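You operate a simulated robot arm through the tools that you are given. There is no shell and no other tool. Be economical: measure what you need, move in short steps, check, and stop when the job is done.

Carry out the task below with a simulated robot arm. There is one attempt and no reset: what you move stays moved.

Task
Wash the greasy brass ring in the tank and stand it in the sink.
Fine: lift the wash lid, hold the part under the suds till no grease shows, stand it in the rinse sink to drain, then shut the lid. Drop nothing, spill no more than a spoonful, keep fingers from under the lid, leave the other parts on the ledge.
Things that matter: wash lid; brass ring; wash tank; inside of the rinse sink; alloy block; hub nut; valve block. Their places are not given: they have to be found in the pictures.

The check looks at the end state, three seconds after you hand in, the way a careful person would. Anything else that was tipped, shoved, dropped, spilled or broken makes it a failure. Lids that push on must go on centred and level and be pressed home; caps that screw on are set level and turned clockwise until they are tight.

Robot
A 6-joint arm with a two-finger parallel gripper, fixed in place. Base frame: the origin is at the foot of the arm, x ahead of it, y to its left, z up; the work surface is at about z = 0.8. Readings come in m, degrees, newtons and seconds.
With the tool pointing down near the work surface it reaches from about 0.24 to 0.64 m from the base axis. Its first joint turns from -66.0 to 66.0 degrees. Payload 2.7 kg.
The TCP is the grasp point between the finger pads, 0.023 m short of the fingertips. In the tool frame z runs along the fingers and y along their closing line. The gripper opens to 0.094 m. The fingers are 0.038 m wide and 0.01 m thick; the gripper's body (0.054 by 0.096 m) begins 0.039 m behind the TCP.
Orientation is that of the tool frame in the base frame, as [roll, pitch, yaw] about the fixed x, y, z axes, in that order (R = Rz(yaw) Ry(pitch) Rx(roll)). With the fingers straight down and closing along the base's y, the tool's x points along the base's -x, its y along +y and its z along -z.

Tools
- The arm moves only by the tool arm_command. Its argument "rows" is one flat list of numbers, 7 for each row, row after row: the shift along the tool's x, y, z in m, then the turn, a rotation vector about the tool's x, y, z in degrees, then the opening in per cent of the stroke, from 0 (shut) to 100 (fully open). In form: [x, y, z, rx, ry, rz, claw, x, y, z, rx, ry, rz, claw, ...]. A call has 1 to 10 rows; each row is the pose to reach, as a shift and turn from the pose commanded when the call began, along the tool's axes at that moment. A row lasts 0.2 s, in which the tool goes at most 0.05 m and 8.6 degrees; a call with a longer step from one row to the next is refused whole, and so is a gripper value outside its range. A pose out of reach is approached as far as the arm can. The call stops where the force on the tool passes 90 N (or 10 N more than at its start, if that is more) or the arm is blocked; 0.2 s more then pass. The fingers move at their own pace (about 0.045 m/s each) and stop on an object; they squeeze with about 45 N. The grip force told is the motor's: it shows also when the fingers shut on nothing. Time passes only in rows, and 0.2 s behind the last, so rows that repeat a pose let the fingers close. The reply holds the time, the measured pose of the TCP, the force on the tool along the base axes, the opening and the grip force, in the units named above and with some noise.
- Cameras (640 x 400 px; columns grow to the right, rows downward): "scene" is fixed at [0.0961, -0.4611, 1.3986]; the picture's right is [0.46, -0.89, 0.00], its down [-0.56, -0.29, -0.78] and it looks along [0.69, 0.35, -0.63] (base axes); focal length 214 px, centre (320, 200). "wrist" rides on the gripper at [-0.039, 0, -0.044] in the tool frame; the picture's right is [0.00, -1.00, 0.00], its down [0.97, 0.00, -0.24] and it looks along [0.24, 0.00, 0.97] (tool axes); focal length 218 px, centre (320, 200).
- get_image(camera): a new picture of that camera. No time passes.
- probe_pixels(camera, pixels): for up to 12 pixels [column, row] of the newest picture of that camera ("zoom" is the newest enlarged one), the place [x, y, z] in the base frame of the surface seen there, good to about 0.002 m. No time passes.
- inspect(camera, box): a new picture of the part [left, top, right, bottom] of that camera's present view, enlarged. No time passes.
- close_job(): hands the job in; it is judged then, once.

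Work in short steps. Measure before you move; look again where a grasp or a placing could have gone wrong, and mend it. You have 80 turns and 54 pictures in all, those below and enlarged ones among them. Open the gripper and draw the arm clear of the work before you hand the job in, unless the task says otherwise; then end with one line.

The tools are called after "Call:" by a JSON object that holds its "method" and its "body". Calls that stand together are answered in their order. arm_command: Moves the arm, as the interface text tells. Its arguments: {"type":"object","properties":{"rows":{"type":"array","items":{"type":"number"}}},"required":["rows"]} The other tools are called the same way: get_image (camera) takes a picture; probe_pixels (camera, pixels) gives the place of the surface under pixels of a picture; inspect (camera, box) takes an enlarged picture of a part of a camera's view; close_job () hands the job in.

At the start:

```text
time: 0.0
position: [0.3231, -0.1553, 1.2908]
orientation: [-180.0, 0.1, -180.0]
contact_force: [-0.1, 0.3, 0.6]
width: 0.0941
grasp_force: 0.0
```

scene: 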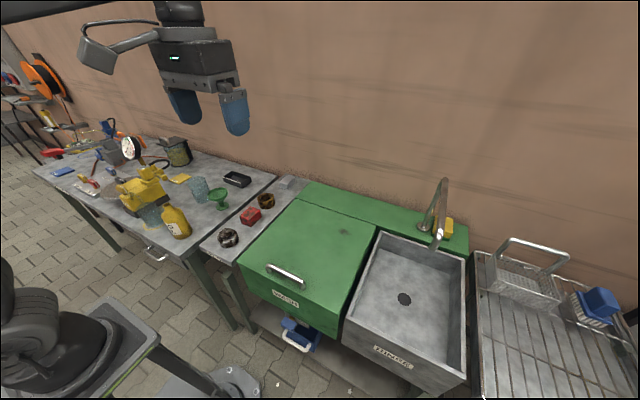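
wrist: 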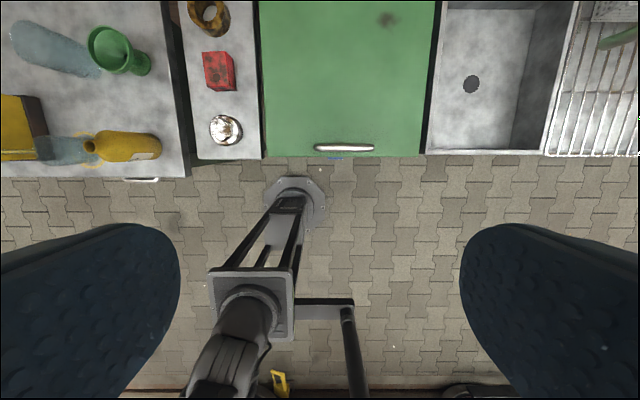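

The scene shows the green wash lid with a bar handle near (287,275), the ledge with three parts at (228,238), (250,215), (266,200), and the sink on the right. I enlarge these areas first.

Call:
{"method": "inspect", "body": {"camera": "scene", "box": [200, 170, 400, 310]}}

Call:
{"method": "inspect", "body": {"camera": "wrist", "box": [180, 0, 460, 175]}}

Call:
{"method": "probe_pixels", "body": {"camera": "scene", "pixels": [[266, 195], [266, 200], [250, 215], [228, 236], [268, 266], [303, 284], [286, 274], [300, 200], [375, 232], [241, 263], [340, 310], [250, 235]]}}

Call:
{"method": "probe_pixels", "body": {"camera": "wrist", "pixels": [[209, 17], [200, 8], [219, 70], [226, 130], [318, 147], [345, 147], [372, 147], [265, 153], [420, 153], [262, 10], [435, 10], [471, 84]]}}

```text
2.86 times, centred on (300, 240) of scene
```

zoom: 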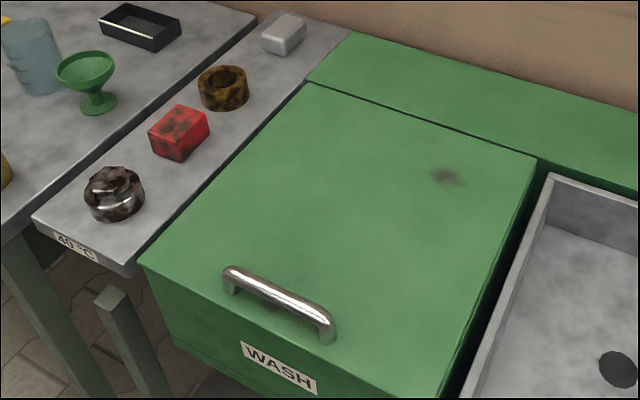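

```text
2.29 times, centred on (320, 88) of wrist
```

zoom: 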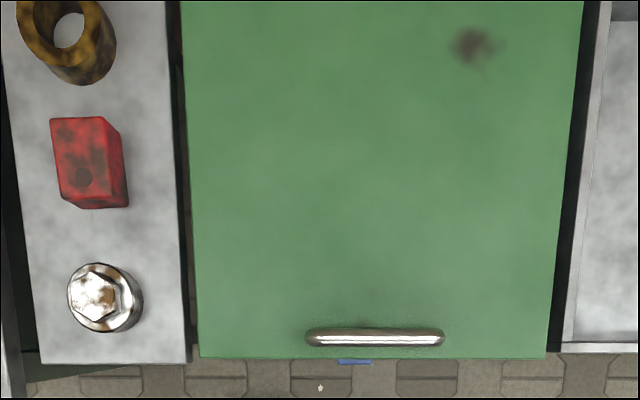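

```text
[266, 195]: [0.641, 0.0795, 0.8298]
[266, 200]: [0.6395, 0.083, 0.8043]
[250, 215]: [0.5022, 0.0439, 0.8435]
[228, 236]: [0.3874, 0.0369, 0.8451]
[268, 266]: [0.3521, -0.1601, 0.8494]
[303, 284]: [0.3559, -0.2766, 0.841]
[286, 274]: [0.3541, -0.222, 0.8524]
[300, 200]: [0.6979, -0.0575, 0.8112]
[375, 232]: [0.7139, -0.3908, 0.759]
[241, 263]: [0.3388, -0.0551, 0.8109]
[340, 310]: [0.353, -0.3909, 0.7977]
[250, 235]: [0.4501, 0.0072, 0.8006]
```

```text
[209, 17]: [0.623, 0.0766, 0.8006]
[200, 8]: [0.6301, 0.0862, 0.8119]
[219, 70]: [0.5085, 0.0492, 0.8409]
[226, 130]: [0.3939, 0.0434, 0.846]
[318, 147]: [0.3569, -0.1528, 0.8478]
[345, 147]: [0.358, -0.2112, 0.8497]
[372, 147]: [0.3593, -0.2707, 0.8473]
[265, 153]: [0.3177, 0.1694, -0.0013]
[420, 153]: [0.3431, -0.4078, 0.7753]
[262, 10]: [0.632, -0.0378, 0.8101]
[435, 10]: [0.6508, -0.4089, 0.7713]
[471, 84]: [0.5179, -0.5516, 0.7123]
```

The handle bar runs along y at x≈0.357, z≈0.85 (y -0.15 to -0.275), and the ring is at about (0.635, 0.08). I turn the tool so that it closes along x while going down above the handle, and probe the hinge seam and ring in the scene picture.

Call:
{"method": "probe_pixels", "body": {"camera": "scene", "pixels": [[320, 204], [319, 207], [320, 210], [320, 215], [350, 190], [300, 265], [280, 300], [262, 205], [271, 205], [266, 208], [260, 197], [274, 197]]}}

Call:
{"method": "arm_command", "body": {"rows": [-0.003, -0.006, 0.029, 0, 0, 8.5, 60, -0.007, -0.012, 0.058, 0, 0, 17, 60, -0.01, -0.017, 0.087, 0, 0, 25.5, 60, -0.014, -0.023, 0.116, 0, 0, 34, 60, -0.017, -0.029, 0.145, 0, 0, 42.5, 60, -0.02, -0.035, 0.174, 0, 0, 51, 60, -0.024, -0.041, 0.203, 0, 0, 59.5, 60, -0.027, -0.046, 0.232, 0, 0, 68, 60, -0.031, -0.052, 0.261, 0, 0, 76.5, 60, -0.034, -0.058, 0.29, 0, 0, 85, 60]}}

```text
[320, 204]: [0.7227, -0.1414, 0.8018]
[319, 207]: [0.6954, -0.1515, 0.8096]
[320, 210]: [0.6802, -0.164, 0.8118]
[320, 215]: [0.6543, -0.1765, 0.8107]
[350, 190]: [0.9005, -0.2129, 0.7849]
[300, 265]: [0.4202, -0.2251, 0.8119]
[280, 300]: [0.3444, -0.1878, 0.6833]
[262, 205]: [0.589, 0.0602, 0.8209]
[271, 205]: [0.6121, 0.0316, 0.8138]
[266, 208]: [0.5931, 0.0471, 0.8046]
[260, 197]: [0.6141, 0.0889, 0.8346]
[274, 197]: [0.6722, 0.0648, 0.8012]
```

```text
time: 2.2
position: [0.3567, -0.2132, 0.9999]
orientation: [179.8, 0.1, 95.0]
contact_force: [-1.4, 0.6, 0.0]
width: 0.0562
grasp_force: 0.0
```

The tool is above the handle, 5 degrees short of square. I finish the turn, go down to z≈0.90 and look.

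Call:
{"method": "arm_command", "body": {"rows": [0, 0, 0.03, 0, 0, 5, 60, 0, 0, 0.065, 0, 0, 5, 60, 0, 0, 0.1, 0, 0, 5, 60]}}

Call:
{"method": "get_image", "body": {"camera": "wrist"}}

Call:
{"method": "inspect", "body": {"camera": "scene", "box": [220, 210, 380, 310]}}

```text
time: 3.0
position: [0.3573, -0.2149, 0.9007]
orientation: [180.0, 0.0, 90.1]
contact_force: [0.2, -0.1, 0.1]
width: 0.0563
grasp_force: 0.0
```

```text
49 pictures are left
```

wrist: 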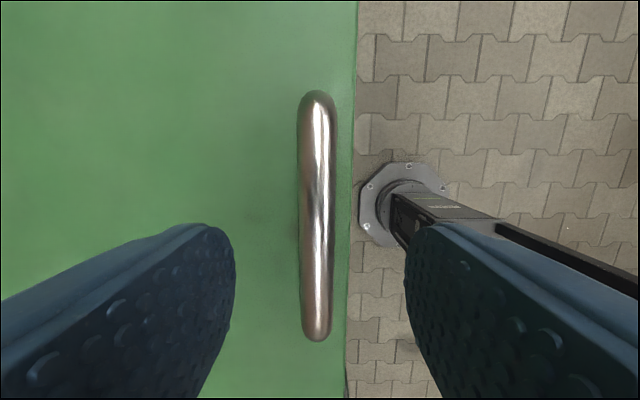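

```text
4.00 times, centred on (300, 260) of scene
```

zoom: 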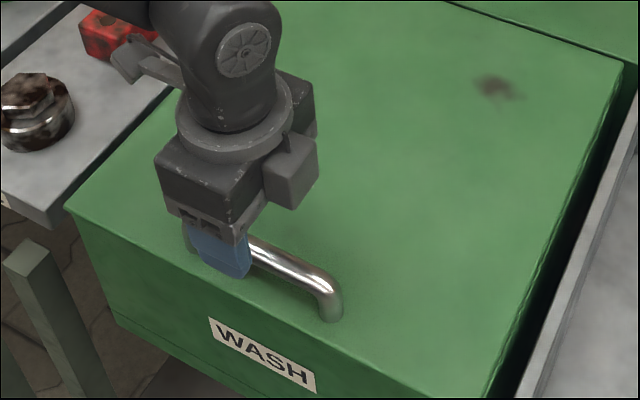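

The bar (columns 300-335) lies between the fingers. I go down to z≈0.844 and close on it.

Call:
{"method": "arm_command", "body": {"rows": [0, 0, 0.03, 0, 0, 0, 60, 0, 0, 0.056, 0, 0, 0, 60, 0, 0, 0.056, 0, 0, 0, 0, 0, 0, 0.056, 0, 0, 0, 0, 0, 0, 0.056, 0, 0, 0, 0, 0, 0, 0.056, 0, 0, 0, 0]}}

```text
time: 4.4
position: [0.3585, -0.2131, 0.8461]
orientation: [179.6, 0.0, 90.1]
contact_force: [14.0, 1.5, -4.4]
width: 0.0176
grasp_force: 45.1
```

The bar is gripped (width 0.0176). The lid hinges at the rear seam (x≈0.697), so I lift along that arc with the fingers vertical, letting the bar turn in the pads, about 20 degrees to start.

Call:
{"method": "arm_command", "body": {"rows": [0, 0.0024, -0.0148, 0, 0, 0, 0, 0, 0.0053, -0.0294, 0, 0, 0, 0, 0, 0.009, -0.0439, 0, 0, 0, 0, 0, 0.0131, -0.0582, 0, 0, 0, 0, 0, 0.018, -0.0723, 0, 0, 0, 0, 0, 0.0234, -0.0862, 0, 0, 0, 0, 0, 0.0295, -0.0998, 0, 0, 0, 0, 0, 0.0361, -0.1132, 0, 0, 0, 0]}}

Call:
{"method": "get_image", "body": {"camera": "scene"}}

```text
time: 6.2
position: [0.3929, -0.2148, 0.9582]
orientation: [-179.8, -0.1, 90.0]
contact_force: [-6.6, -3.3, -3.5]
width: 0.0178
grasp_force: 44.9
```

```text
47 pictures are left
```

scene: 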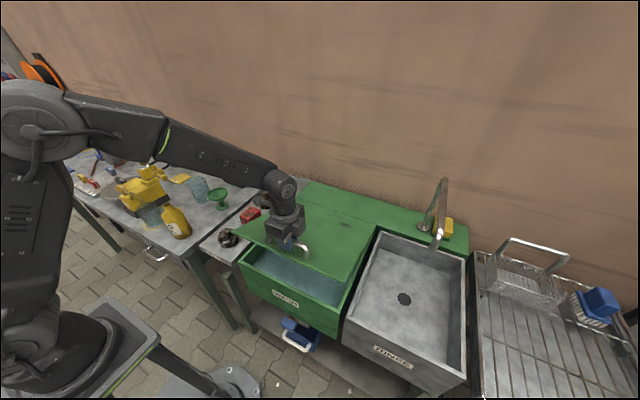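

The lid follows with small forces. I continue along the arc to about 60 degrees.

Call:
{"method": "arm_command", "body": {"rows": [0, 0.015, -0.0258, 0, 0, 0, 0, 0, 0.0322, -0.0501, 0, 0, 0, 0, 0, 0.0515, -0.0729, 0, 0, 0, 0, 0, 0.0726, -0.0939, 0, 0, 0, 0, 0, 0.0956, -0.1131, 0, 0, 0, 0, 0, 0.12, -0.1301, 0, 0, 0, 0, 0, 0.1459, -0.1449, 0, 0, 0, 0, 0, 0.173, -0.1574, 0, 0, 0, 0]}}

Call:
{"method": "get_image", "body": {"camera": "scene"}}

```text
time: 8.0
position: [0.5576, -0.2131, 1.1142]
orientation: [179.7, 0.2, 89.9]
contact_force: [-6.1, -18.2, 9.8]
width: 0.0176
grasp_force: 44.9
out of reach, approached as far as the arm can: row 8
```

```text
46 pictures are left
```

scene: 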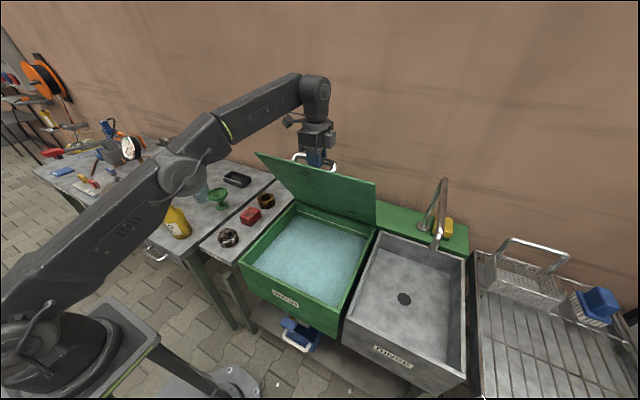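

The arm is at its reach limit with the tool vertical, lid near 58 degrees. I tilt the tool forward about the bar by 24 degrees to gain reach.

Call:
{"method": "arm_command", "body": {"rows": [0, 0, 0, -6, 0, 0, 0, 0, 0, 0, -12, 0, 0, 0, 0, 0, 0, -18, 0, 0, 0, 0, 0, 0, -24, 0, 0, 0]}}

Call:
{"method": "inspect", "body": {"camera": "scene", "box": [230, 60, 410, 220]}}

```text
time: 9.0
position: [0.5591, -0.2126, 1.113]
orientation: [155.9, 0.0, 89.9]
contact_force: [-2.6, -14.6, 0.1]
width: 0.0175
grasp_force: 45.0
```

```text
2.50 times, centred on (320, 140) of scene
```

zoom: 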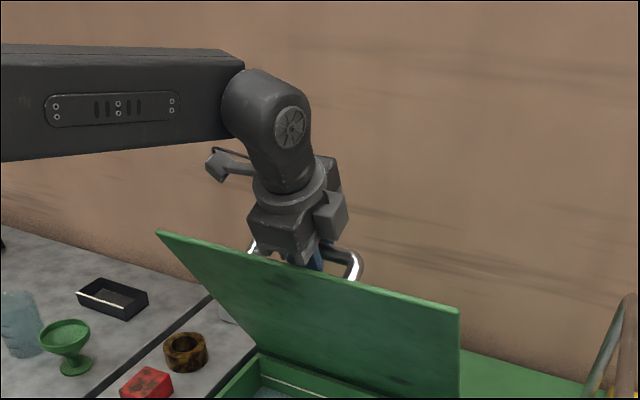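

The gripper clears the lid edge. I continue the arc in the tilted frame toward 70 degrees.

Call:
{"method": "arm_command", "body": {"rows": [0, 0.0107, 0.001, 0, 0, 0, 0, 0, 0.0214, 0.0021, 0, 0, 0, 0, 0, 0.0332, 0.0032, 0, 0, 0, 0, 0, 0.0451, 0.0044, 0, 0, 0, 0, 0, 0.057, 0.0064, 0, 0, 0, 0, 0, 0.0686, 0.0085, 0, 0, 0, 0]}}

```text
time: 10.4
position: [0.625, -0.2128, 1.1327]
orientation: [155.8, 0.2, 89.9]
contact_force: [-2.9, -11.0, 5.3]
width: 0.0176
grasp_force: 45.1
```

Still smooth at about 70 degrees. I continue to 78.

Call:
{"method": "arm_command", "body": {"rows": [0, 0.0145, 0.0036, 0, 0, 0, 0, 0, 0.0289, 0.0073, 0, 0, 0, 0, 0, 0.0375, 0.01, 0, 0, 0, 0, 0, 0.046, 0.0129, 0, 0, 0, 0]}}

Call:
{"method": "inspect", "body": {"camera": "scene", "box": [230, 60, 410, 220]}}

```text
time: 11.4
position: [0.6343, -0.2056, 1.1314]
orientation: [155.4, 0.4, 89.6]
contact_force: [-5.2, -24.5, 23.9]
width: 0.0177
grasp_force: 44.7
out of reach, approached as far as the arm can: row 1, 2, 3, 4
```

```text
2.50 times, centred on (320, 140) of scene
```

zoom: 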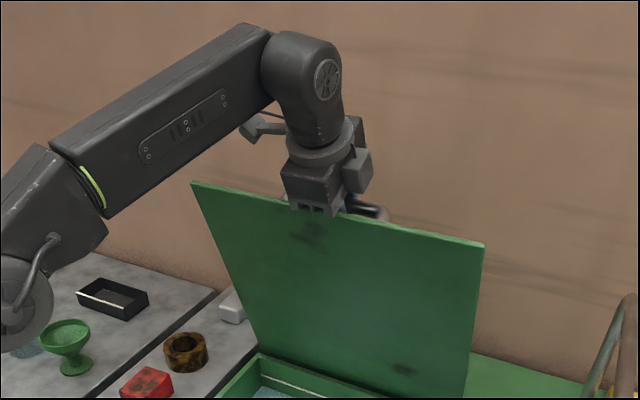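

Lid is about 72 degrees and the arm is at reach limit. I open the fingers only slightly (still around the bar) to see whether the lid stays by itself.

Call:
{"method": "arm_command", "body": {"rows": [0, 0, 0, 0, 0, 0, 32, 0, 0, 0, 0, 0, 0, 32, 0, 0, 0, 0, 0, 0, 32]}}

Call:
{"method": "inspect", "body": {"camera": "scene", "box": [230, 60, 410, 220]}}

Call:
{"method": "get_image", "body": {"camera": "wrist"}}

```text
time: 12.2
position: [0.6344, -0.1998, 1.1262]
orientation: [156.0, -0.1, 90.1]
contact_force: [0.7, 0.8, 1.3]
width: 0.0301
grasp_force: 0.1
```

```text
2.50 times, centred on (320, 140) of scene
```

zoom: 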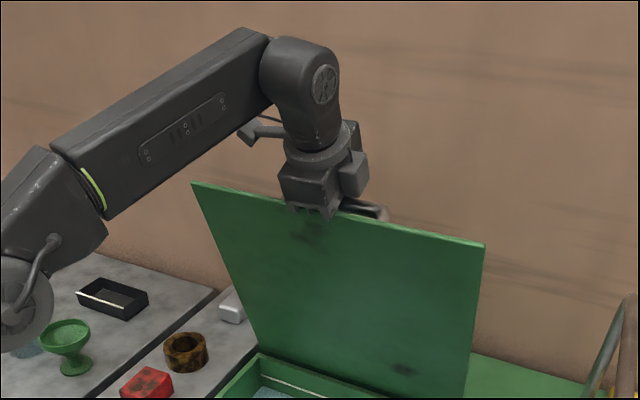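

```text
42 pictures are left
```

wrist: 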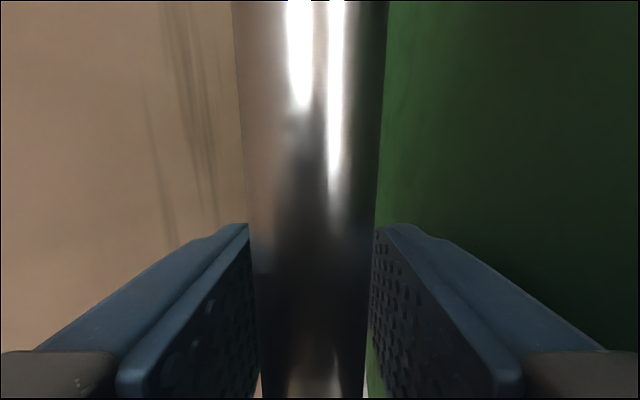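

Force dropped to about 1 N and the lid did not move, so it holds itself. I withdraw along the lid's plane, off the bar.

Call:
{"method": "arm_command", "body": {"rows": [0, 0.001, -0.02, 0, 0, 0, 32, 0, 0.0025, -0.04, 0, 0, 0, 32, 0, 0.004, -0.06, 0, 0, 0, 32, 0, 0.004, -0.08, 0, 0, 0, 32, 0, 0.0, -0.11, 0, 0, 0, 32]}}

Call:
{"method": "get_image", "body": {"camera": "scene"}}

```text
time: 13.4
position: [0.5851, -0.2008, 1.2228]
orientation: [156.0, -0.1, 90.2]
contact_force: [-0.2, 0.5, -0.4]
width: 0.0301
grasp_force: 0.0
out of reach, approached as far as the arm can: row 2, 3, 4, 5
```

```text
41 pictures are left
```

scene: 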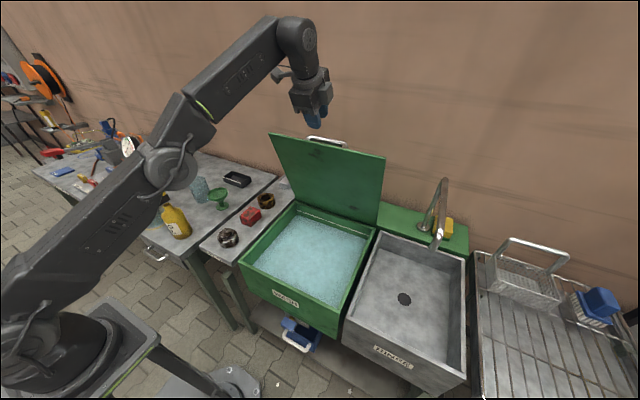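

The lid stays open by itself. I retreat to x≈0.40, straighten the tool, and probe the tank, suds, sink and ring in the scene picture.

Call:
{"method": "probe_pixels", "body": {"camera": "scene", "pixels": [[300, 206], [305, 255], [330, 235], [270, 265], [330, 300], [350, 250], [400, 330], [380, 330], [360, 310], [404, 299], [380, 245], [268, 205]]}}

Call:
{"method": "arm_command", "body": {"rows": [0, -0.034, -0.015, 4.8, 0, 0, 32, 0, -0.068, -0.03, 9.6, 0, 0, 32, 0, -0.101, -0.045, 14.4, 0, 0, 50, 0, -0.135, -0.06, 19.2, 0, 0, 70, 0, -0.169, -0.0752, 24, 0, 0, 90]}}

```text
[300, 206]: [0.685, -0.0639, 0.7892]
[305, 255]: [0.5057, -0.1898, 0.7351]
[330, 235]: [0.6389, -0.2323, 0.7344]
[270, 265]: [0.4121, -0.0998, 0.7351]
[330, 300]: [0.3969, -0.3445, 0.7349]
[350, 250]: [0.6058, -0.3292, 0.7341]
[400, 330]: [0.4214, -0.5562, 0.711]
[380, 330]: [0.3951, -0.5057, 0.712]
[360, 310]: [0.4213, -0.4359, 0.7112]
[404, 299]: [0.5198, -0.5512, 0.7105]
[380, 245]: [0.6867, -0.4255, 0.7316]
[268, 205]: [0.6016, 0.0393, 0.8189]
```

```text
time: 14.6
position: [0.3984, -0.2006, 1.2223]
orientation: [180.0, 0.0, 90.1]
contact_force: [-0.2, -0.2, 0.4]
width: 0.0846
grasp_force: 0.1
out of reach, approached as far as the arm can: row 1
```

Suds surface is z≈0.735, sink floor z≈0.711. I move over toward the ring while turning back to close along y.

Call:
{"method": "arm_command", "body": {"rows": [0.026, 0.014, 0.017, 0, 0, -8.5, 90, 0.052, 0.028, 0.034, 0, 0, -17, 90, 0.078, 0.042, 0.051, 0, 0, -25.5, 90, 0.104, 0.056, 0.068, 0, 0, -34, 90, 0.13, 0.07, 0.085, 0, 0, -42.5, 90, 0.156, 0.084, 0.102, 0, 0, -51, 90, 0.182, 0.098, 0.119, 0, 0, -59.5, 90, 0.208, 0.112, 0.136, 0, 0, -68, 90, 0.234, 0.126, 0.153, 0, 0, -76.5, 90, 0.262, 0.14, 0.17, 0, 0, -85, 90]}}

Call:
{"method": "get_image", "body": {"camera": "wrist"}}

```text
time: 16.8
position: [0.5381, 0.0609, 1.0535]
orientation: [180.0, 0.1, 175.3]
contact_force: [-0.4, -0.5, 0.3]
width: 0.0846
grasp_force: 0.0
```

```text
40 pictures are left
```

wrist: 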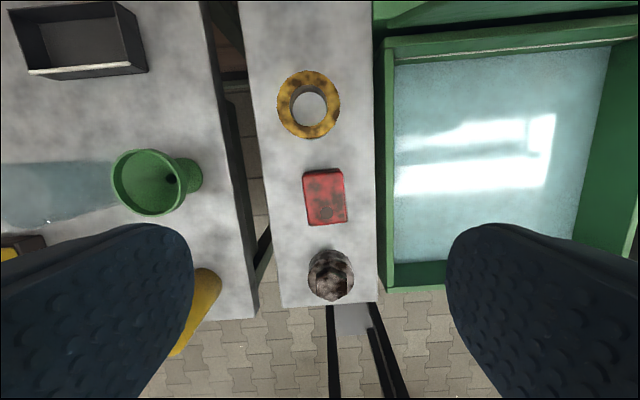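

Call:
{"method": "probe_pixels", "body": {"camera": "wrist", "pixels": [[284, 100], [333, 100], [308, 76], [308, 129], [308, 108], [340, 105], [308, 134], [250, 150], [374, 150]]}}

Call:
{"method": "inspect", "body": {"camera": "wrist", "box": [250, 40, 390, 140]}}

```text
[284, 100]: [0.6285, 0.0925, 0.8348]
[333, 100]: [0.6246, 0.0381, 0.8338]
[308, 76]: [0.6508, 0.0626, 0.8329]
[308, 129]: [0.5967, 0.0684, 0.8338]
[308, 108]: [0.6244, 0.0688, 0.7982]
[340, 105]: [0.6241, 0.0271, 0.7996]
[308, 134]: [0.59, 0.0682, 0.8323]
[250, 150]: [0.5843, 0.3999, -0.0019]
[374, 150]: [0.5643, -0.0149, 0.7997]
```

```text
4.00 times, centred on (320, 90) of wrist
```

zoom: 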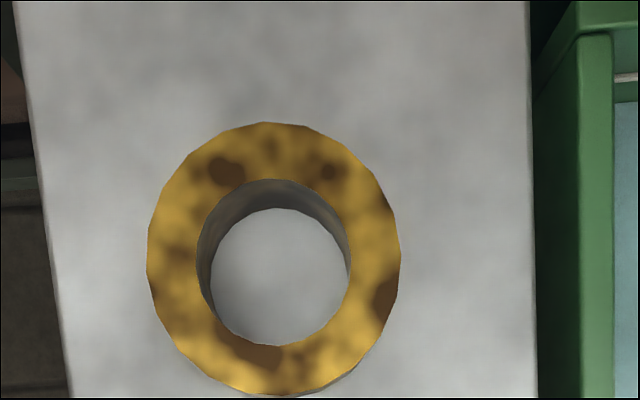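

Ring centre is about (0.623, 0.066), outer diameter about 0.067, top z 0.834. I move above it with the gripper fully open and check the centring.

Call:
{"method": "arm_command", "body": {"rows": [-0.028, 0.004, 0.045, 0, 0, -2.5, 100, -0.056, 0.008, 0.09, 0, 0, -5, 100, -0.0843, 0.012, 0.13, 0, 0, -5, 100, -0.0843, 0.012, 0.155, 0, 0, -5, 100]}}

Call:
{"method": "get_image", "body": {"camera": "wrist"}}

```text
refused: row 1 steps farther than a row can; nothing moved
```

```text
38 pictures are left
```

wrist: 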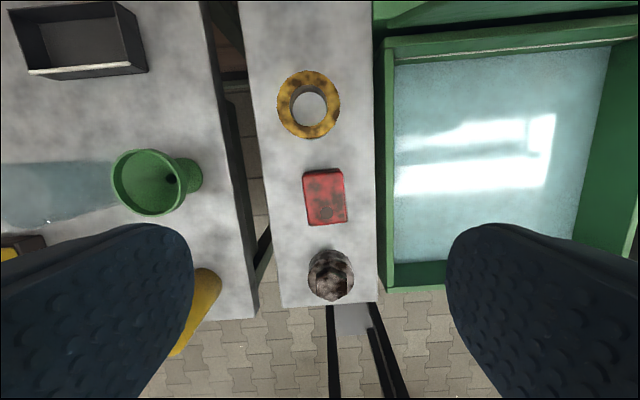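

The step was too long; I send the same path in smaller rows.

Call:
{"method": "arm_command", "body": {"rows": [-0.021, 0.003, 0.035, 0, 0, -2.5, 100, -0.042, 0.006, 0.07, 0, 0, -5, 100, -0.063, 0.009, 0.105, 0, 0, -5, 100, -0.0843, 0.012, 0.135, 0, 0, -5, 100, -0.0843, 0.012, 0.155, 0, 0, -5, 100]}}

Call:
{"method": "get_image", "body": {"camera": "wrist"}}

```text
time: 18.0
position: [0.6224, 0.0651, 0.8988]
orientation: [179.9, 0.0, -179.8]
contact_force: [-0.1, -0.1, -0.2]
width: 0.0939
grasp_force: 0.0
```

```text
37 pictures are left
```

wrist: 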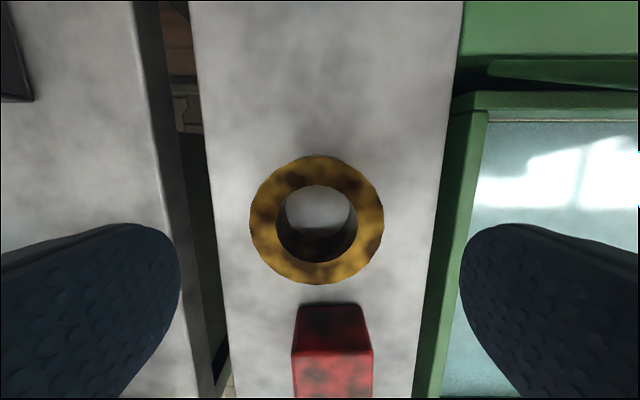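

The ring is centred across the fingers (columns 250-384, centre 317). I probe its top surface front and back to check x.

Call:
{"method": "probe_pixels", "body": {"camera": "wrist", "pixels": [[317, 162], [317, 280], [255, 218], [379, 218], [317, 182], [317, 265]]}}

```text
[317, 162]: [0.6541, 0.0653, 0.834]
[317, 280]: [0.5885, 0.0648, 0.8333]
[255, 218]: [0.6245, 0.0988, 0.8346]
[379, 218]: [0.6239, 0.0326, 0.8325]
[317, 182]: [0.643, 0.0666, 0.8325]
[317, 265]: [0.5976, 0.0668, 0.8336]
```

Centre ≈ (0.621, 0.0655), which matches the TCP. I descend to z≈0.826 and close.

Call:
{"method": "arm_command", "body": {"rows": [0, 0, 0.03, 0, 0, 0, 100, 0.001, 0, 0.055, 0, 0, 0, 100, 0.001, 0, 0.073, 0, 0, 0, 100, 0.001, 0, 0.073, 0, 0, 0, 40, 0.001, 0, 0.073, 0, 0, 0, 40, 0.001, 0, 0.073, 0, 0, 0, 40, 0.001, 0, 0.073, 0, 0, 0, 40]}}

Call:
{"method": "get_image", "body": {"camera": "wrist"}}

```text
time: 19.6
position: [0.6221, 0.066, 0.8255]
orientation: [180.0, 0.0, -179.9]
contact_force: [0.1, 0.7, -0.3]
width: 0.0711
grasp_force: 45.1
```

```text
36 pictures are left
```

wrist: 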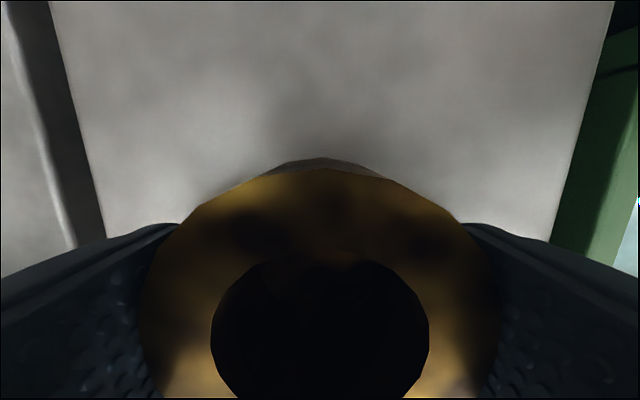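

The ring is gripped at 0.071 m. I lift it 0.12 m straight up and look.

Call:
{"method": "arm_command", "body": {"rows": [0, 0, -0.01, 0, 0, 0, 40, 0, 0, -0.03, 0, 0, 0, 40, 0, 0, -0.06, 0, 0, 0, 40, 0, 0, -0.09, 0, 0, 0, 40, 0, 0, -0.12, 0, 0, 0, 40]}}

Call:
{"method": "get_image", "body": {"camera": "scene"}}

```text
time: 20.8
position: [0.6223, 0.066, 0.9428]
orientation: [179.9, 0.0, -179.9]
contact_force: [0.4, -0.5, -2.3]
width: 0.071
grasp_force: 44.6
```

```text
35 pictures are left
```

scene: 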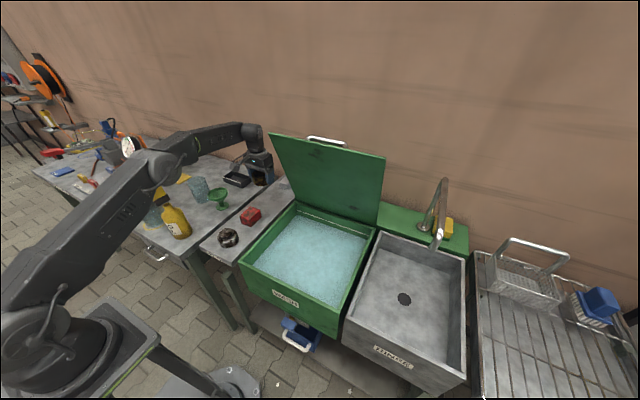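

The ring is held and the lid is still up. I go back to x≈0.48, clear of the lid, then sideways over the tank centre at y≈-0.22.

Call:
{"method": "arm_command", "body": {"rows": [0.035, 0, -0.01, 0, 0, 0, 40, 0.071, 0, -0.01, 0, 0, 0, 40, 0.107, 0, -0.01, 0, 0, 0, 40, 0.142, -0.02, -0.01, 0, 0, 0, 40, 0.142, -0.06, -0.01, 0, 0, 0, 40, 0.142, -0.105, -0.01, 0, 0, 0, 40, 0.142, -0.15, -0.01, 0, 0, 0, 40, 0.142, -0.195, -0.01, 0, 0, 0, 40, 0.142, -0.24, -0.01, 0, 0, 0, 40, 0.142, -0.286, -0.01, 0, 0, 0, 40]}}

Call:
{"method": "get_image", "body": {"camera": "scene"}}

```text
time: 23.0
position: [0.4817, -0.2222, 0.9556]
orientation: [180.0, 0.1, -179.8]
contact_force: [0.0, 0.3, -1.6]
width: 0.0711
grasp_force: 44.9
```

```text
34 pictures are left
```

scene: 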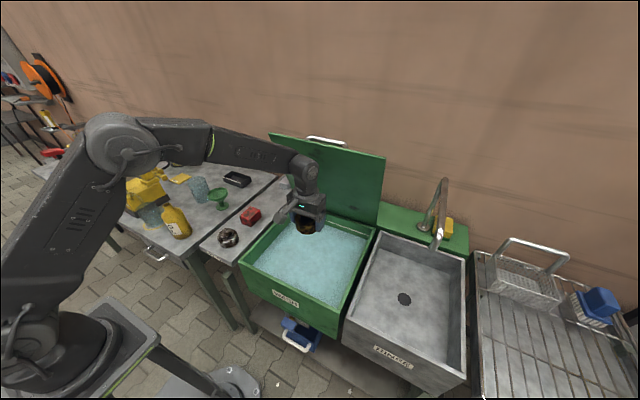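

The ring is over the suds. I lower it, slowly at the surface (z 0.735), to TCP z≈0.705 so the ring is wholly under.

Call:
{"method": "arm_command", "body": {"rows": [0, 0, 0.04, 0, 0, 0, 40, 0, 0, 0.08, 0, 0, 0, 40, 0, 0, 0.12, 0, 0, 0, 40, 0, 0, 0.15, 0, 0, 0, 40, 0, 0, 0.175, 0, 0, 0, 40, 0, 0, 0.19, 0, 0, 0, 40, 0, 0, 0.205, 0, 0, 0, 40, 0, 0, 0.22, 0, 0, 0, 40, 0, 0, 0.235, 0, 0, 0, 40, 0, 0, 0.25, 0, 0, 0, 40]}}

Call:
{"method": "inspect", "body": {"camera": "scene", "box": [230, 150, 410, 320]}}

```text
time: 25.2
position: [0.4824, -0.2216, 0.7065]
orientation: [-180.0, 0.2, -179.9]
contact_force: [-0.1, 0.1, -1.7]
width: 0.0711
grasp_force: 45.7
```

```text
2.35 times, centred on (320, 235) of scene
```

zoom: 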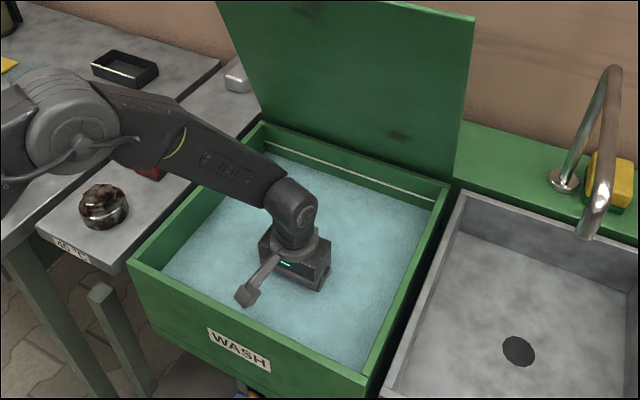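

The ring is under the suds. I hold it there with the slightest stirring.

Call:
{"method": "arm_command", "body": {"rows": [0, 0, 0, 0, 0, 0, 40, 0.005, 0, 0, 0, 0, 0, 40, 0, 0, 0, 0, 0, 0, 40, -0.005, 0, 0, 0, 0, 0, 40, 0, 0, 0, 0, 0, 0, 40, 0.005, 0, 0, 0, 0, 0, 40, 0, 0, 0, 0, 0, 0, 40, -0.005, 0, 0, 0, 0, 0, 40, 0, 0, 0, 0, 0, 0, 40, 0, 0, 0, 0, 0, 0, 40]}}

Call:
{"method": "arm_command", "body": {"rows": [0, 0, 0, 0, 0, 0, 40, 0.005, 0, 0, 0, 0, 0, 40, 0, 0, 0, 0, 0, 0, 40, -0.005, 0, 0, 0, 0, 0, 40, 0, 0, 0, 0, 0, 0, 40, 0.005, 0, 0, 0, 0, 0, 40, 0, 0, 0, 0, 0, 0, 40, -0.005, 0, 0, 0, 0, 0, 40, 0, 0, 0, 0, 0, 0, 40, 0, 0, 0, 0, 0, 0, 40]}}

Call:
{"method": "arm_command", "body": {"rows": [0, 0, -0.015, 0, 0, 0, 40, 0, 0, -0.03, 0, 0, 0, 40, 0, 0, -0.045, 0, 0, 0, 40, 0, 0, -0.06, 0, 0, 0, 40, 0, 0, -0.075, 0, 0, 0, 40, 0, 0, -0.09, 0, 0, 0, 40]}}

Call:
{"method": "get_image", "body": {"camera": "wrist"}}

Call:
{"method": "inspect", "body": {"camera": "scene", "box": [280, 190, 360, 260]}}

```text
time: 27.4
position: [0.4821, -0.2202, 0.7061]
orientation: [180.0, 0.1, -179.9]
contact_force: [0.1, -0.9, -1.4]
width: 0.0709
grasp_force: 44.8
```

```text
time: 29.6
position: [0.4818, -0.2202, 0.7054]
orientation: [180.0, 0.1, -179.8]
contact_force: [0.7, 0.5, -1.6]
width: 0.071
grasp_force: 44.8
```

```text
time: 31.0
position: [0.481, -0.2199, 0.7968]
orientation: [180.0, 0.0, -179.9]
contact_force: [1.0, 0.4, -2.1]
width: 0.0711
grasp_force: 44.4
```

```text
32 pictures are left
```

wrist: 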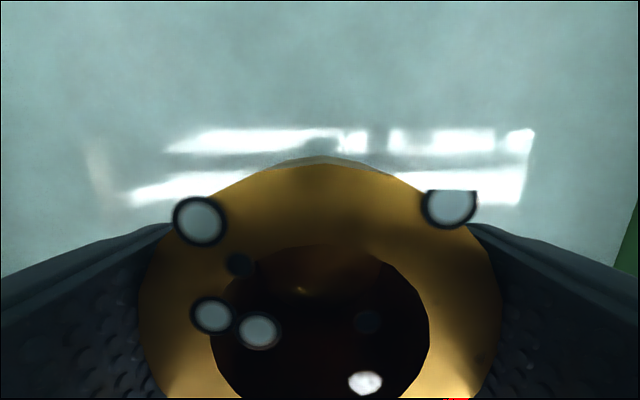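

```text
5.71 times, centred on (320, 225) of scene
```

zoom: 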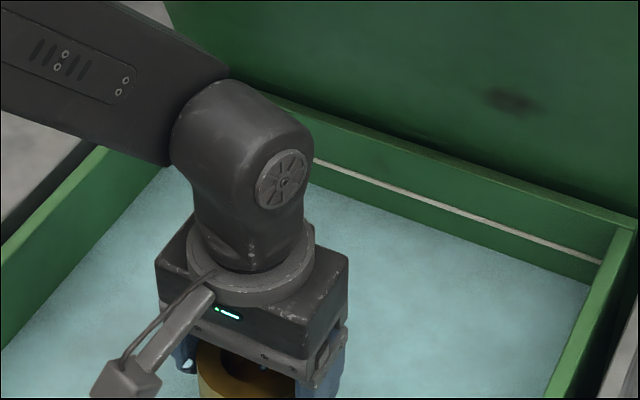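

The ring looks nearly clean, with a trace perhaps left at (480,358), and suds bubbles on it. I dip it once more for a longer hold to be sure.

Call:
{"method": "arm_command", "body": {"rows": [0, 0, 0.015, 0, 0, 0, 40, 0, 0, 0.03, 0, 0, 0, 40, 0, 0, 0.045, 0, 0, 0, 40, 0, 0, 0.06, 0, 0, 0, 40, 0, 0, 0.075, 0, 0, 0, 40, 0, 0, 0.093, 0, 0, 0, 40, 0, 0, 0.093, 0, 0, 0, 40, 0, 0, 0.093, 0, 0, 0, 40, 0, 0, 0.093, 0, 0, 0, 40, 0, 0, 0.093, 0, 0, 0, 40]}}

Call:
{"method": "arm_command", "body": {"rows": [0, 0, 0, 0, 0, 0, 40, 0.005, 0, 0, 0, 0, 0, 40, 0, 0, 0, 0, 0, 0, 40, -0.005, 0, 0, 0, 0, 0, 40, 0, 0, 0, 0, 0, 0, 40, 0.005, 0, 0, 0, 0, 0, 40, 0, 0, 0, 0, 0, 0, 40, -0.005, 0, 0, 0, 0, 0, 40, 0, 0, 0, 0, 0, 0, 40, 0, 0, 0, 0, 0, 0, 40]}}

Call:
{"method": "arm_command", "body": {"rows": [0, 0, 0, 0, 0, 0, 40, 0.005, 0, 0, 0, 0, 0, 40, 0, 0, 0, 0, 0, 0, 40, -0.005, 0, 0, 0, 0, 0, 40, 0, 0, 0, 0, 0, 0, 40, 0.005, 0, 0, 0, 0, 0, 40, 0, 0, 0, 0, 0, 0, 40, -0.005, 0, 0, 0, 0, 0, 40, 0, 0, 0, 0, 0, 0, 40, 0, 0, 0, 0, 0, 0, 40]}}

Call:
{"method": "arm_command", "body": {"rows": [0, 0, -0.015, 0, 0, 0, 40, 0, 0, -0.03, 0, 0, 0, 40, 0, 0, -0.045, 0, 0, 0, 40, 0, 0, -0.06, 0, 0, 0, 40, 0, 0, -0.075, 0, 0, 0, 40, 0, 0, -0.09, 0, 0, 0, 40, 0, 0, -0.09, 0, 0, 0, 40, 0, 0, -0.09, 0, 0, 0, 40, 0, 0, -0.09, 0, 0, 0, 40, 0, 0, -0.09, 0, 0, 0, 40]}}

Call:
{"method": "get_image", "body": {"camera": "wrist"}}

```text
time: 33.2
position: [0.481, -0.2223, 0.7017]
orientation: [180.0, 0.0, -179.9]
contact_force: [0.9, -0.2, -1.6]
width: 0.071
grasp_force: 45.0
```

```text
time: 35.4
position: [0.4817, -0.2207, 0.7029]
orientation: [180.0, 0.0, -179.9]
contact_force: [-0.2, -0.3, -1.7]
width: 0.0709
grasp_force: 44.5
```

```text
time: 37.6
position: [0.4808, -0.2213, 0.7038]
orientation: [-180.0, 0.0, -179.8]
contact_force: [-0.1, -0.1, -1.9]
width: 0.071
grasp_force: 44.6
```

```text
time: 39.8
position: [0.4821, -0.2199, 0.7927]
orientation: [-179.9, 0.1, -179.9]
contact_force: [-0.4, -0.3, -1.7]
width: 0.071
grasp_force: 45.3
```

```text
30 pictures are left
```

wrist: 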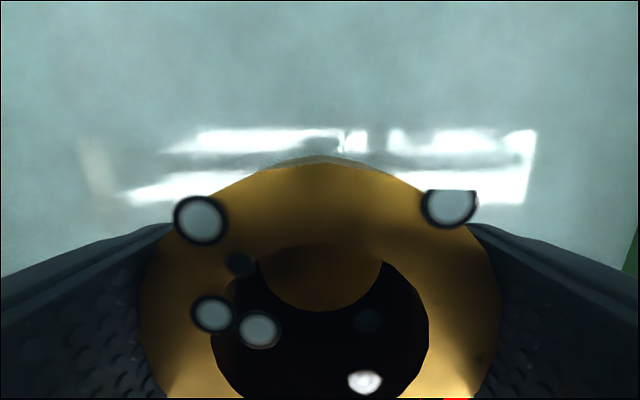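

Grease is gone on the top face and in the bore. I let it drip over the tank, and take a scene picture to measure the sink's inside edges.

Call:
{"method": "arm_command", "body": {"rows": [0, 0, 0, 0, 0, 0, 40, 0, 0, 0, 0, 0, 0, 40, 0, 0, 0, 0, 0, 0, 40, 0, 0, 0, 0, 0, 0, 40, 0, 0, 0, 0, 0, 0, 40, 0, 0, -0.02, 0, 0, 0, 40, 0, 0, -0.05, 0, 0, 0, 40, 0, 0, -0.09, 0, 0, 0, 40, 0, 0, -0.14, 0, 0, 0, 40, 0, 0, -0.14, 0, 0, 0, 40]}}

Call:
{"method": "inspect", "body": {"camera": "scene", "box": [330, 220, 480, 390]}}

Call:
{"method": "inspect", "body": {"camera": "wrist", "box": [120, 150, 520, 400]}}

Call:
{"method": "probe_pixels", "body": {"camera": "scene", "pixels": [[345, 315], [348, 316], [351, 317], [355, 318], [360, 320], [400, 345], [400, 350], [400, 355], [400, 360], [360, 280], [365, 282], [370, 284]]}}

```text
time: 42.0
position: [0.4816, -0.2219, 0.9316]
orientation: [-180.0, 0.0, -179.8]
contact_force: [1.3, 0.2, -1.9]
width: 0.071
grasp_force: 45.2
```

```text
2.35 times, centred on (405, 305) of scene
```

zoom: 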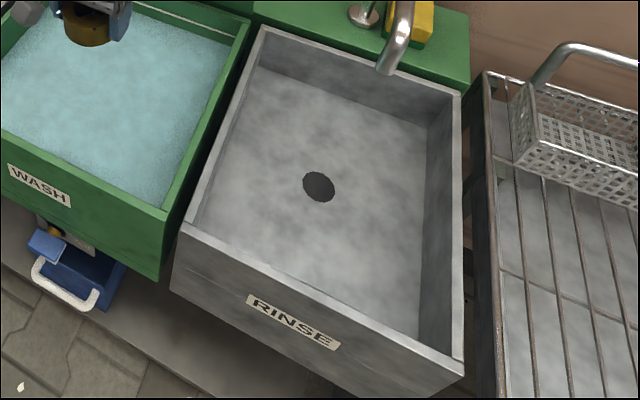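

```text
1.60 times, centred on (320, 275) of wrist
```

zoom: 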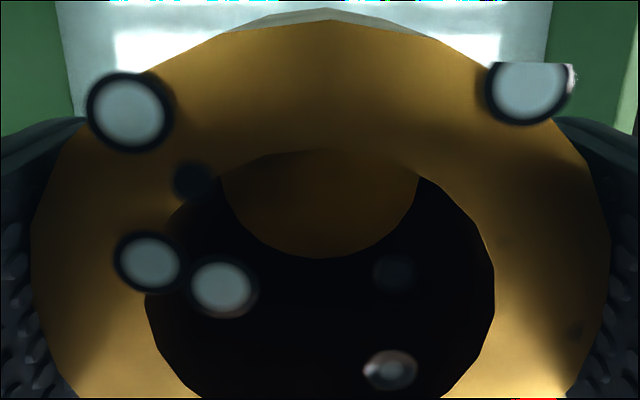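

```text
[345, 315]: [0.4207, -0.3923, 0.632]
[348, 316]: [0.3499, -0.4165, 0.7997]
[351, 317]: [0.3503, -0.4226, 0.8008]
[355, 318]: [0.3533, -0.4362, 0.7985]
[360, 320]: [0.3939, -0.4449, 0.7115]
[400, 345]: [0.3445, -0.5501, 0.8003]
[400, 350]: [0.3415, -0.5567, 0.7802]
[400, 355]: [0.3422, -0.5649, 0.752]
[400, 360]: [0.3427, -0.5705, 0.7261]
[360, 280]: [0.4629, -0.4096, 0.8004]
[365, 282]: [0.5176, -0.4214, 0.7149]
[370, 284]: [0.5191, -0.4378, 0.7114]
```

Sink rim is z=0.80, the inner left wall y≈-0.42, the inner front x≈0.36. I move above (0.42, -0.467) while turning so the fingers close along x, with the camera side away from the wall.

Call:
{"method": "arm_command", "body": {"rows": [0.006, -0.024, 0, 0, 0, 8.5, 40, 0.012, -0.049, 0, 0, 0, 17, 40, 0.019, -0.073, 0, 0, 0, 25.5, 40, 0.025, -0.098, 0, 0, 0, 34, 40, 0.031, -0.122, 0, 0, 0, 42.5, 40, 0.037, -0.147, 0, 0, 0, 51, 40, 0.043, -0.172, 0, 0, 0, 59.5, 40, 0.05, -0.196, 0, 0, 0, 68, 40, 0.056, -0.221, 0, 0, 0, 76.5, 40, 0.062, -0.245, 0, 0, 0, 85, 40]}}

Call:
{"method": "arm_command", "body": {"rows": [0, 0, 0.03, 0, 0, 5, 40, 0, 0, 0.06, 0, 0, 5, 40, 0, 0, 0.08, 0, 0, 5, 40]}}

Call:
{"method": "inspect", "body": {"camera": "scene", "box": [320, 220, 480, 390]}}

Call:
{"method": "get_image", "body": {"camera": "wrist"}}

```text
time: 44.2
position: [0.4206, -0.4664, 0.9315]
orientation: [179.8, 0.0, 94.9]
contact_force: [0.2, -0.4, -1.5]
width: 0.071
grasp_force: 45.0
```

```text
time: 45.0
position: [0.4204, -0.4662, 0.8511]
orientation: [179.8, 0.1, 90.1]
contact_force: [-0.6, 0.1, -1.3]
width: 0.0712
grasp_force: 44.7
```

```text
2.35 times, centred on (400, 305) of scene
```

zoom: 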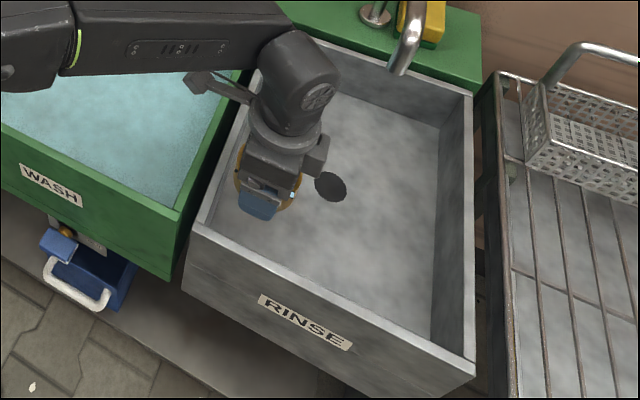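

```text
26 pictures are left
```

wrist: 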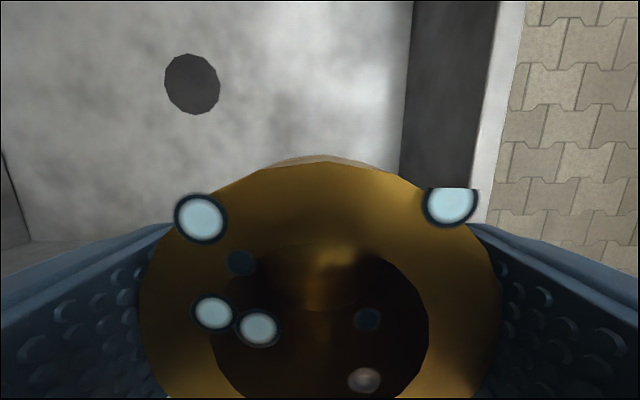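

The ring is inside the sink outline, about 0.04 m above the rim. I check the height of the bracket on the wrist (zoom (200,82)) before going down past the rim.

Call:
{"method": "probe_pixels", "body": {"camera": "zoom", "pixels": [[195, 84], [205, 90], [230, 90], [240, 180], [300, 180], [258, 210], [200, 225], [245, 110]]}}

```text
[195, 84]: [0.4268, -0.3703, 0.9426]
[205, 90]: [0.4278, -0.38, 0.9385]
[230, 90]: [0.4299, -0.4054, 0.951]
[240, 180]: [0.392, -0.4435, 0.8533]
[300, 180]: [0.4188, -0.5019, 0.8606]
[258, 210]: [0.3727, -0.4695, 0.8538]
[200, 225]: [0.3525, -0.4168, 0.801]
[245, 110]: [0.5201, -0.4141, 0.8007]
```

The bracket stays 0.08 m above the TCP, so it will clear the rims. I lower to just above the floor (floor 0.711, ring bottom 0.0255 below TCP), the last bit slowly.

Call:
{"method": "arm_command", "body": {"rows": [0, 0, 0.03, 0, 0, 0, 40, 0, 0, 0.06, 0, 0, 0, 40, 0, 0, 0.085, 0, 0, 0, 40, 0, 0, 0.1, 0, 0, 0, 40, 0, 0, 0.108, 0, 0, 0, 40, 0, 0, 0.112, 0, 0, 0, 40, 0, 0, 0.114, 0, 0, 0, 40]}}

```text
time: 46.6
position: [0.4213, -0.465, 0.739]
orientation: [179.9, 0.1, 90.1]
contact_force: [1.0, 0.3, -1.8]
width: 0.071
grasp_force: 45.3
```

Not yet in contact (force unchanged). I go down in 1 mm steps for 3 mm.

Call:
{"method": "arm_command", "body": {"rows": [0, 0, 0.001, 0, 0, 0, 40, 0, 0, 0.002, 0, 0, 0, 40, 0, 0, 0.003, 0, 0, 0, 40]}}

```text
time: 47.4
position: [0.4206, -0.4651, 0.7356]
orientation: [179.9, 0.0, 90.1]
contact_force: [-1.0, -0.2, 0.0]
width: 0.0709
grasp_force: 44.6
```

The weight has gone off the tool (about 0 N), so the ring touches the floor. I press 0.5 mm more and open the fingers moderately.

Call:
{"method": "arm_command", "body": {"rows": [0, 0, 0.0005, 0, 0, 0, 40, 0, 0, 0.0005, 0, 0, 0, 80, 0, 0, 0.0005, 0, 0, 0, 88, 0, 0, 0.0005, 0, 0, 0, 88]}}

Call:
{"method": "arm_command", "body": {"rows": [0, 0, -0.02, 0, 0, 0, 88, 0, 0, -0.04, 0, 0, 0, 88, 0, 0, -0.07, 0, 0, 0, 88, 0, 0, -0.11, 0, 0, 0, 88, 0, 0, -0.15, 0, 0, 0, 88]}}

Call:
{"method": "get_image", "body": {"camera": "wrist"}}

```text
time: 48.4
position: [0.4204, -0.467, 0.734]
orientation: [179.9, -0.1, 90.1]
contact_force: [-0.4, -0.6, 0.0]
width: 0.0828
grasp_force: 0.1
```

```text
time: 49.6
position: [0.419, -0.4662, 0.8857]
orientation: [-180.0, 0.0, 90.0]
contact_force: [-0.5, 0.1, 0.9]
width: 0.0826
grasp_force: 0.1
```

```text
25 pictures are left
```

wrist: 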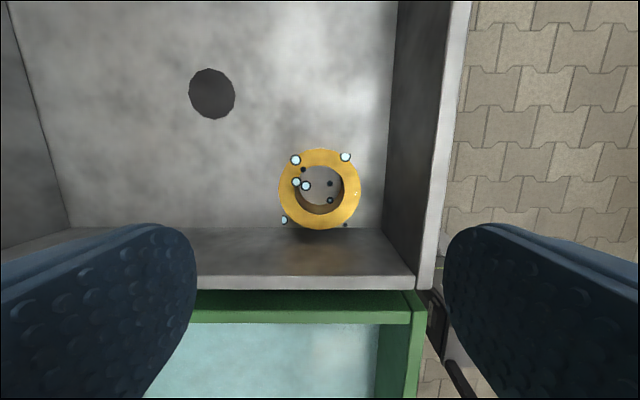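

The ring stands flat in the sink at (318,188). I enlarge it to check for grease, and check the lid in the scene picture.

Call:
{"method": "inspect", "body": {"camera": "wrist", "box": [260, 130, 380, 245]}}

Call:
{"method": "get_image", "body": {"camera": "scene"}}

```text
3.48 times, centred on (320, 188) of wrist
```

zoom: 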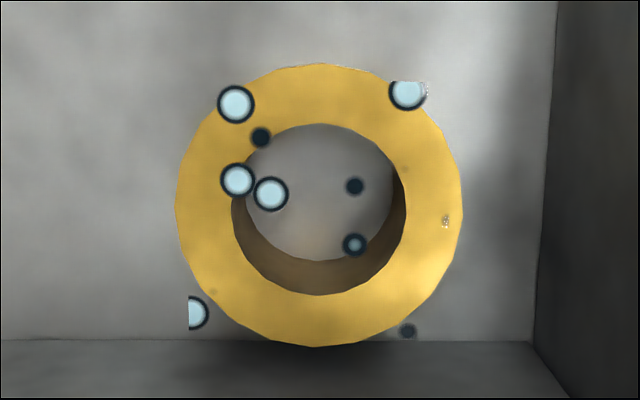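

```text
23 pictures are left
```

scene: 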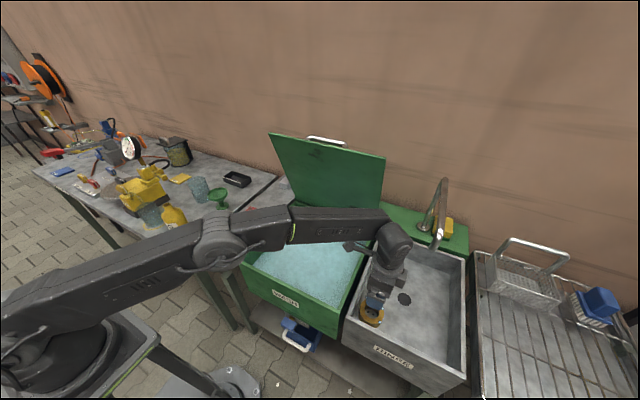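

A small speck shows at zoom (445,220), where a big grease patch was originally. I look closer before deciding.

Call:
{"method": "inspect", "body": {"camera": "wrist", "box": [335, 165, 367, 215]}}

Call:
{"method": "inspect", "body": {"camera": "wrist", "box": [275, 185, 320, 232]}}

```text
8.00 times, centred on (351, 190) of wrist
```

zoom: 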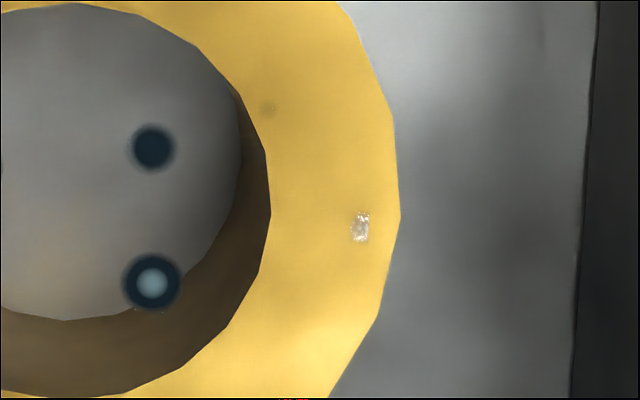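

```text
8.51 times, centred on (298, 208) of wrist
```

zoom: 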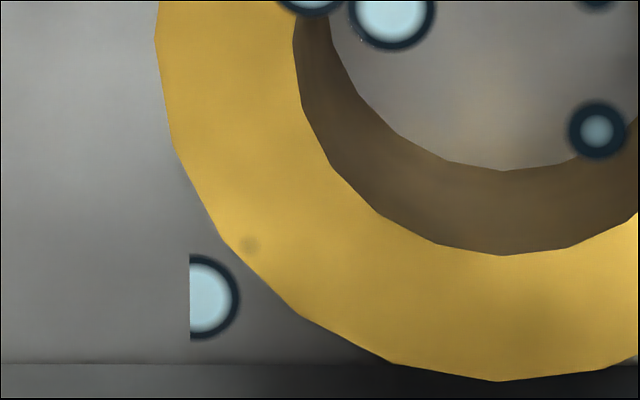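

The speck is a whitish glint and the faint spots are fading suds; no brown grease remains. Now I raise the arm and go back in front of the open lid to close it.

Call:
{"method": "arm_command", "body": {"rows": [0, 0, -0.048, 0, 0, 0, 60, 0, 0, -0.096, 0, 0, 0, 40, 0, 0, -0.144, 0, 0, 0, 33, 0, 0, -0.192, 0, 0, 0, 33, 0, 0, -0.24, 0, 0, 0, 33, 0, 0, -0.288, 0, 0, 0, 33, 0, 0, -0.336, 0, 0, 0, 33]}}

Call:
{"method": "arm_command", "body": {"rows": [0.045, -0.005, 0, 0, 0, 0, 33, 0.09, -0.01, 0, -5, 0, 0, 33, 0.135, -0.015, 0, -10, 0, 0, 33, 0.18, -0.019, 0, -15, 0, 0, 33, 0.225, -0.019, 0, -20, 0, 0, 33, 0.265, -0.019, 0, -24, 0, 0, 33]}}

Call:
{"method": "get_image", "body": {"camera": "scene"}}

```text
time: 51.2
position: [0.3881, -0.4328, 1.1564]
orientation: [-180.0, 0.1, 90.1]
contact_force: [0.5, -1.1, 0.6]
width: 0.031
grasp_force: 0.0
out of reach, approached as far as the arm can: row 4, 5, 6, 7
```

```text
time: 52.6
position: [0.365, -0.17, 1.1577]
orientation: [155.9, 0.1, 90.0]
contact_force: [-0.3, 0.0, -0.1]
width: 0.0311
grasp_force: 0.0
```

```text
20 pictures are left
```

scene: 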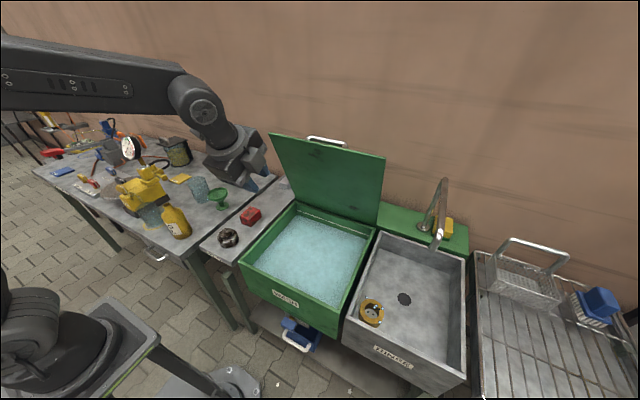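

The lid is still up with its handle at (325,141). I probe the handle's and lid edge's place for the re-grip.

Call:
{"method": "inspect", "body": {"camera": "scene", "box": [260, 110, 400, 200]}}

Call:
{"method": "probe_pixels", "body": {"camera": "scene", "pixels": [[309, 137], [317, 138], [325, 140], [333, 142], [343, 145], [320, 145], [320, 148], [330, 152]]}}

```text
4.44 times, centred on (330, 155) of scene
```

zoom: 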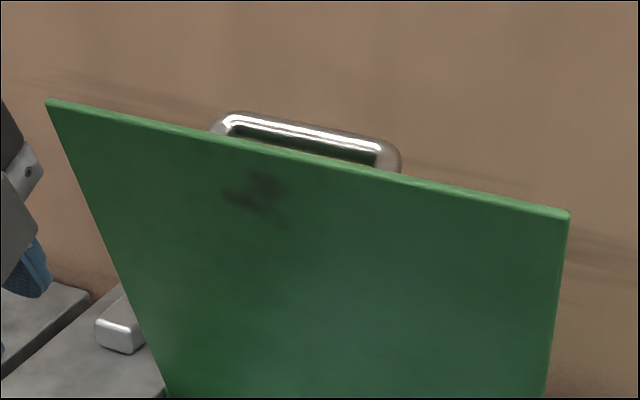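

```text
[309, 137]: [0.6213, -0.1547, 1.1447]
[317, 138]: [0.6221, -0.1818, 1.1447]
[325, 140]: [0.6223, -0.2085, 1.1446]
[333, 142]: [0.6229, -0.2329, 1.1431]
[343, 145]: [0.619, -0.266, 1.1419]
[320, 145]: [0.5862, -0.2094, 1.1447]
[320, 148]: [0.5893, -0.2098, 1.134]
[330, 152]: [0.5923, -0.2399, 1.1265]
```

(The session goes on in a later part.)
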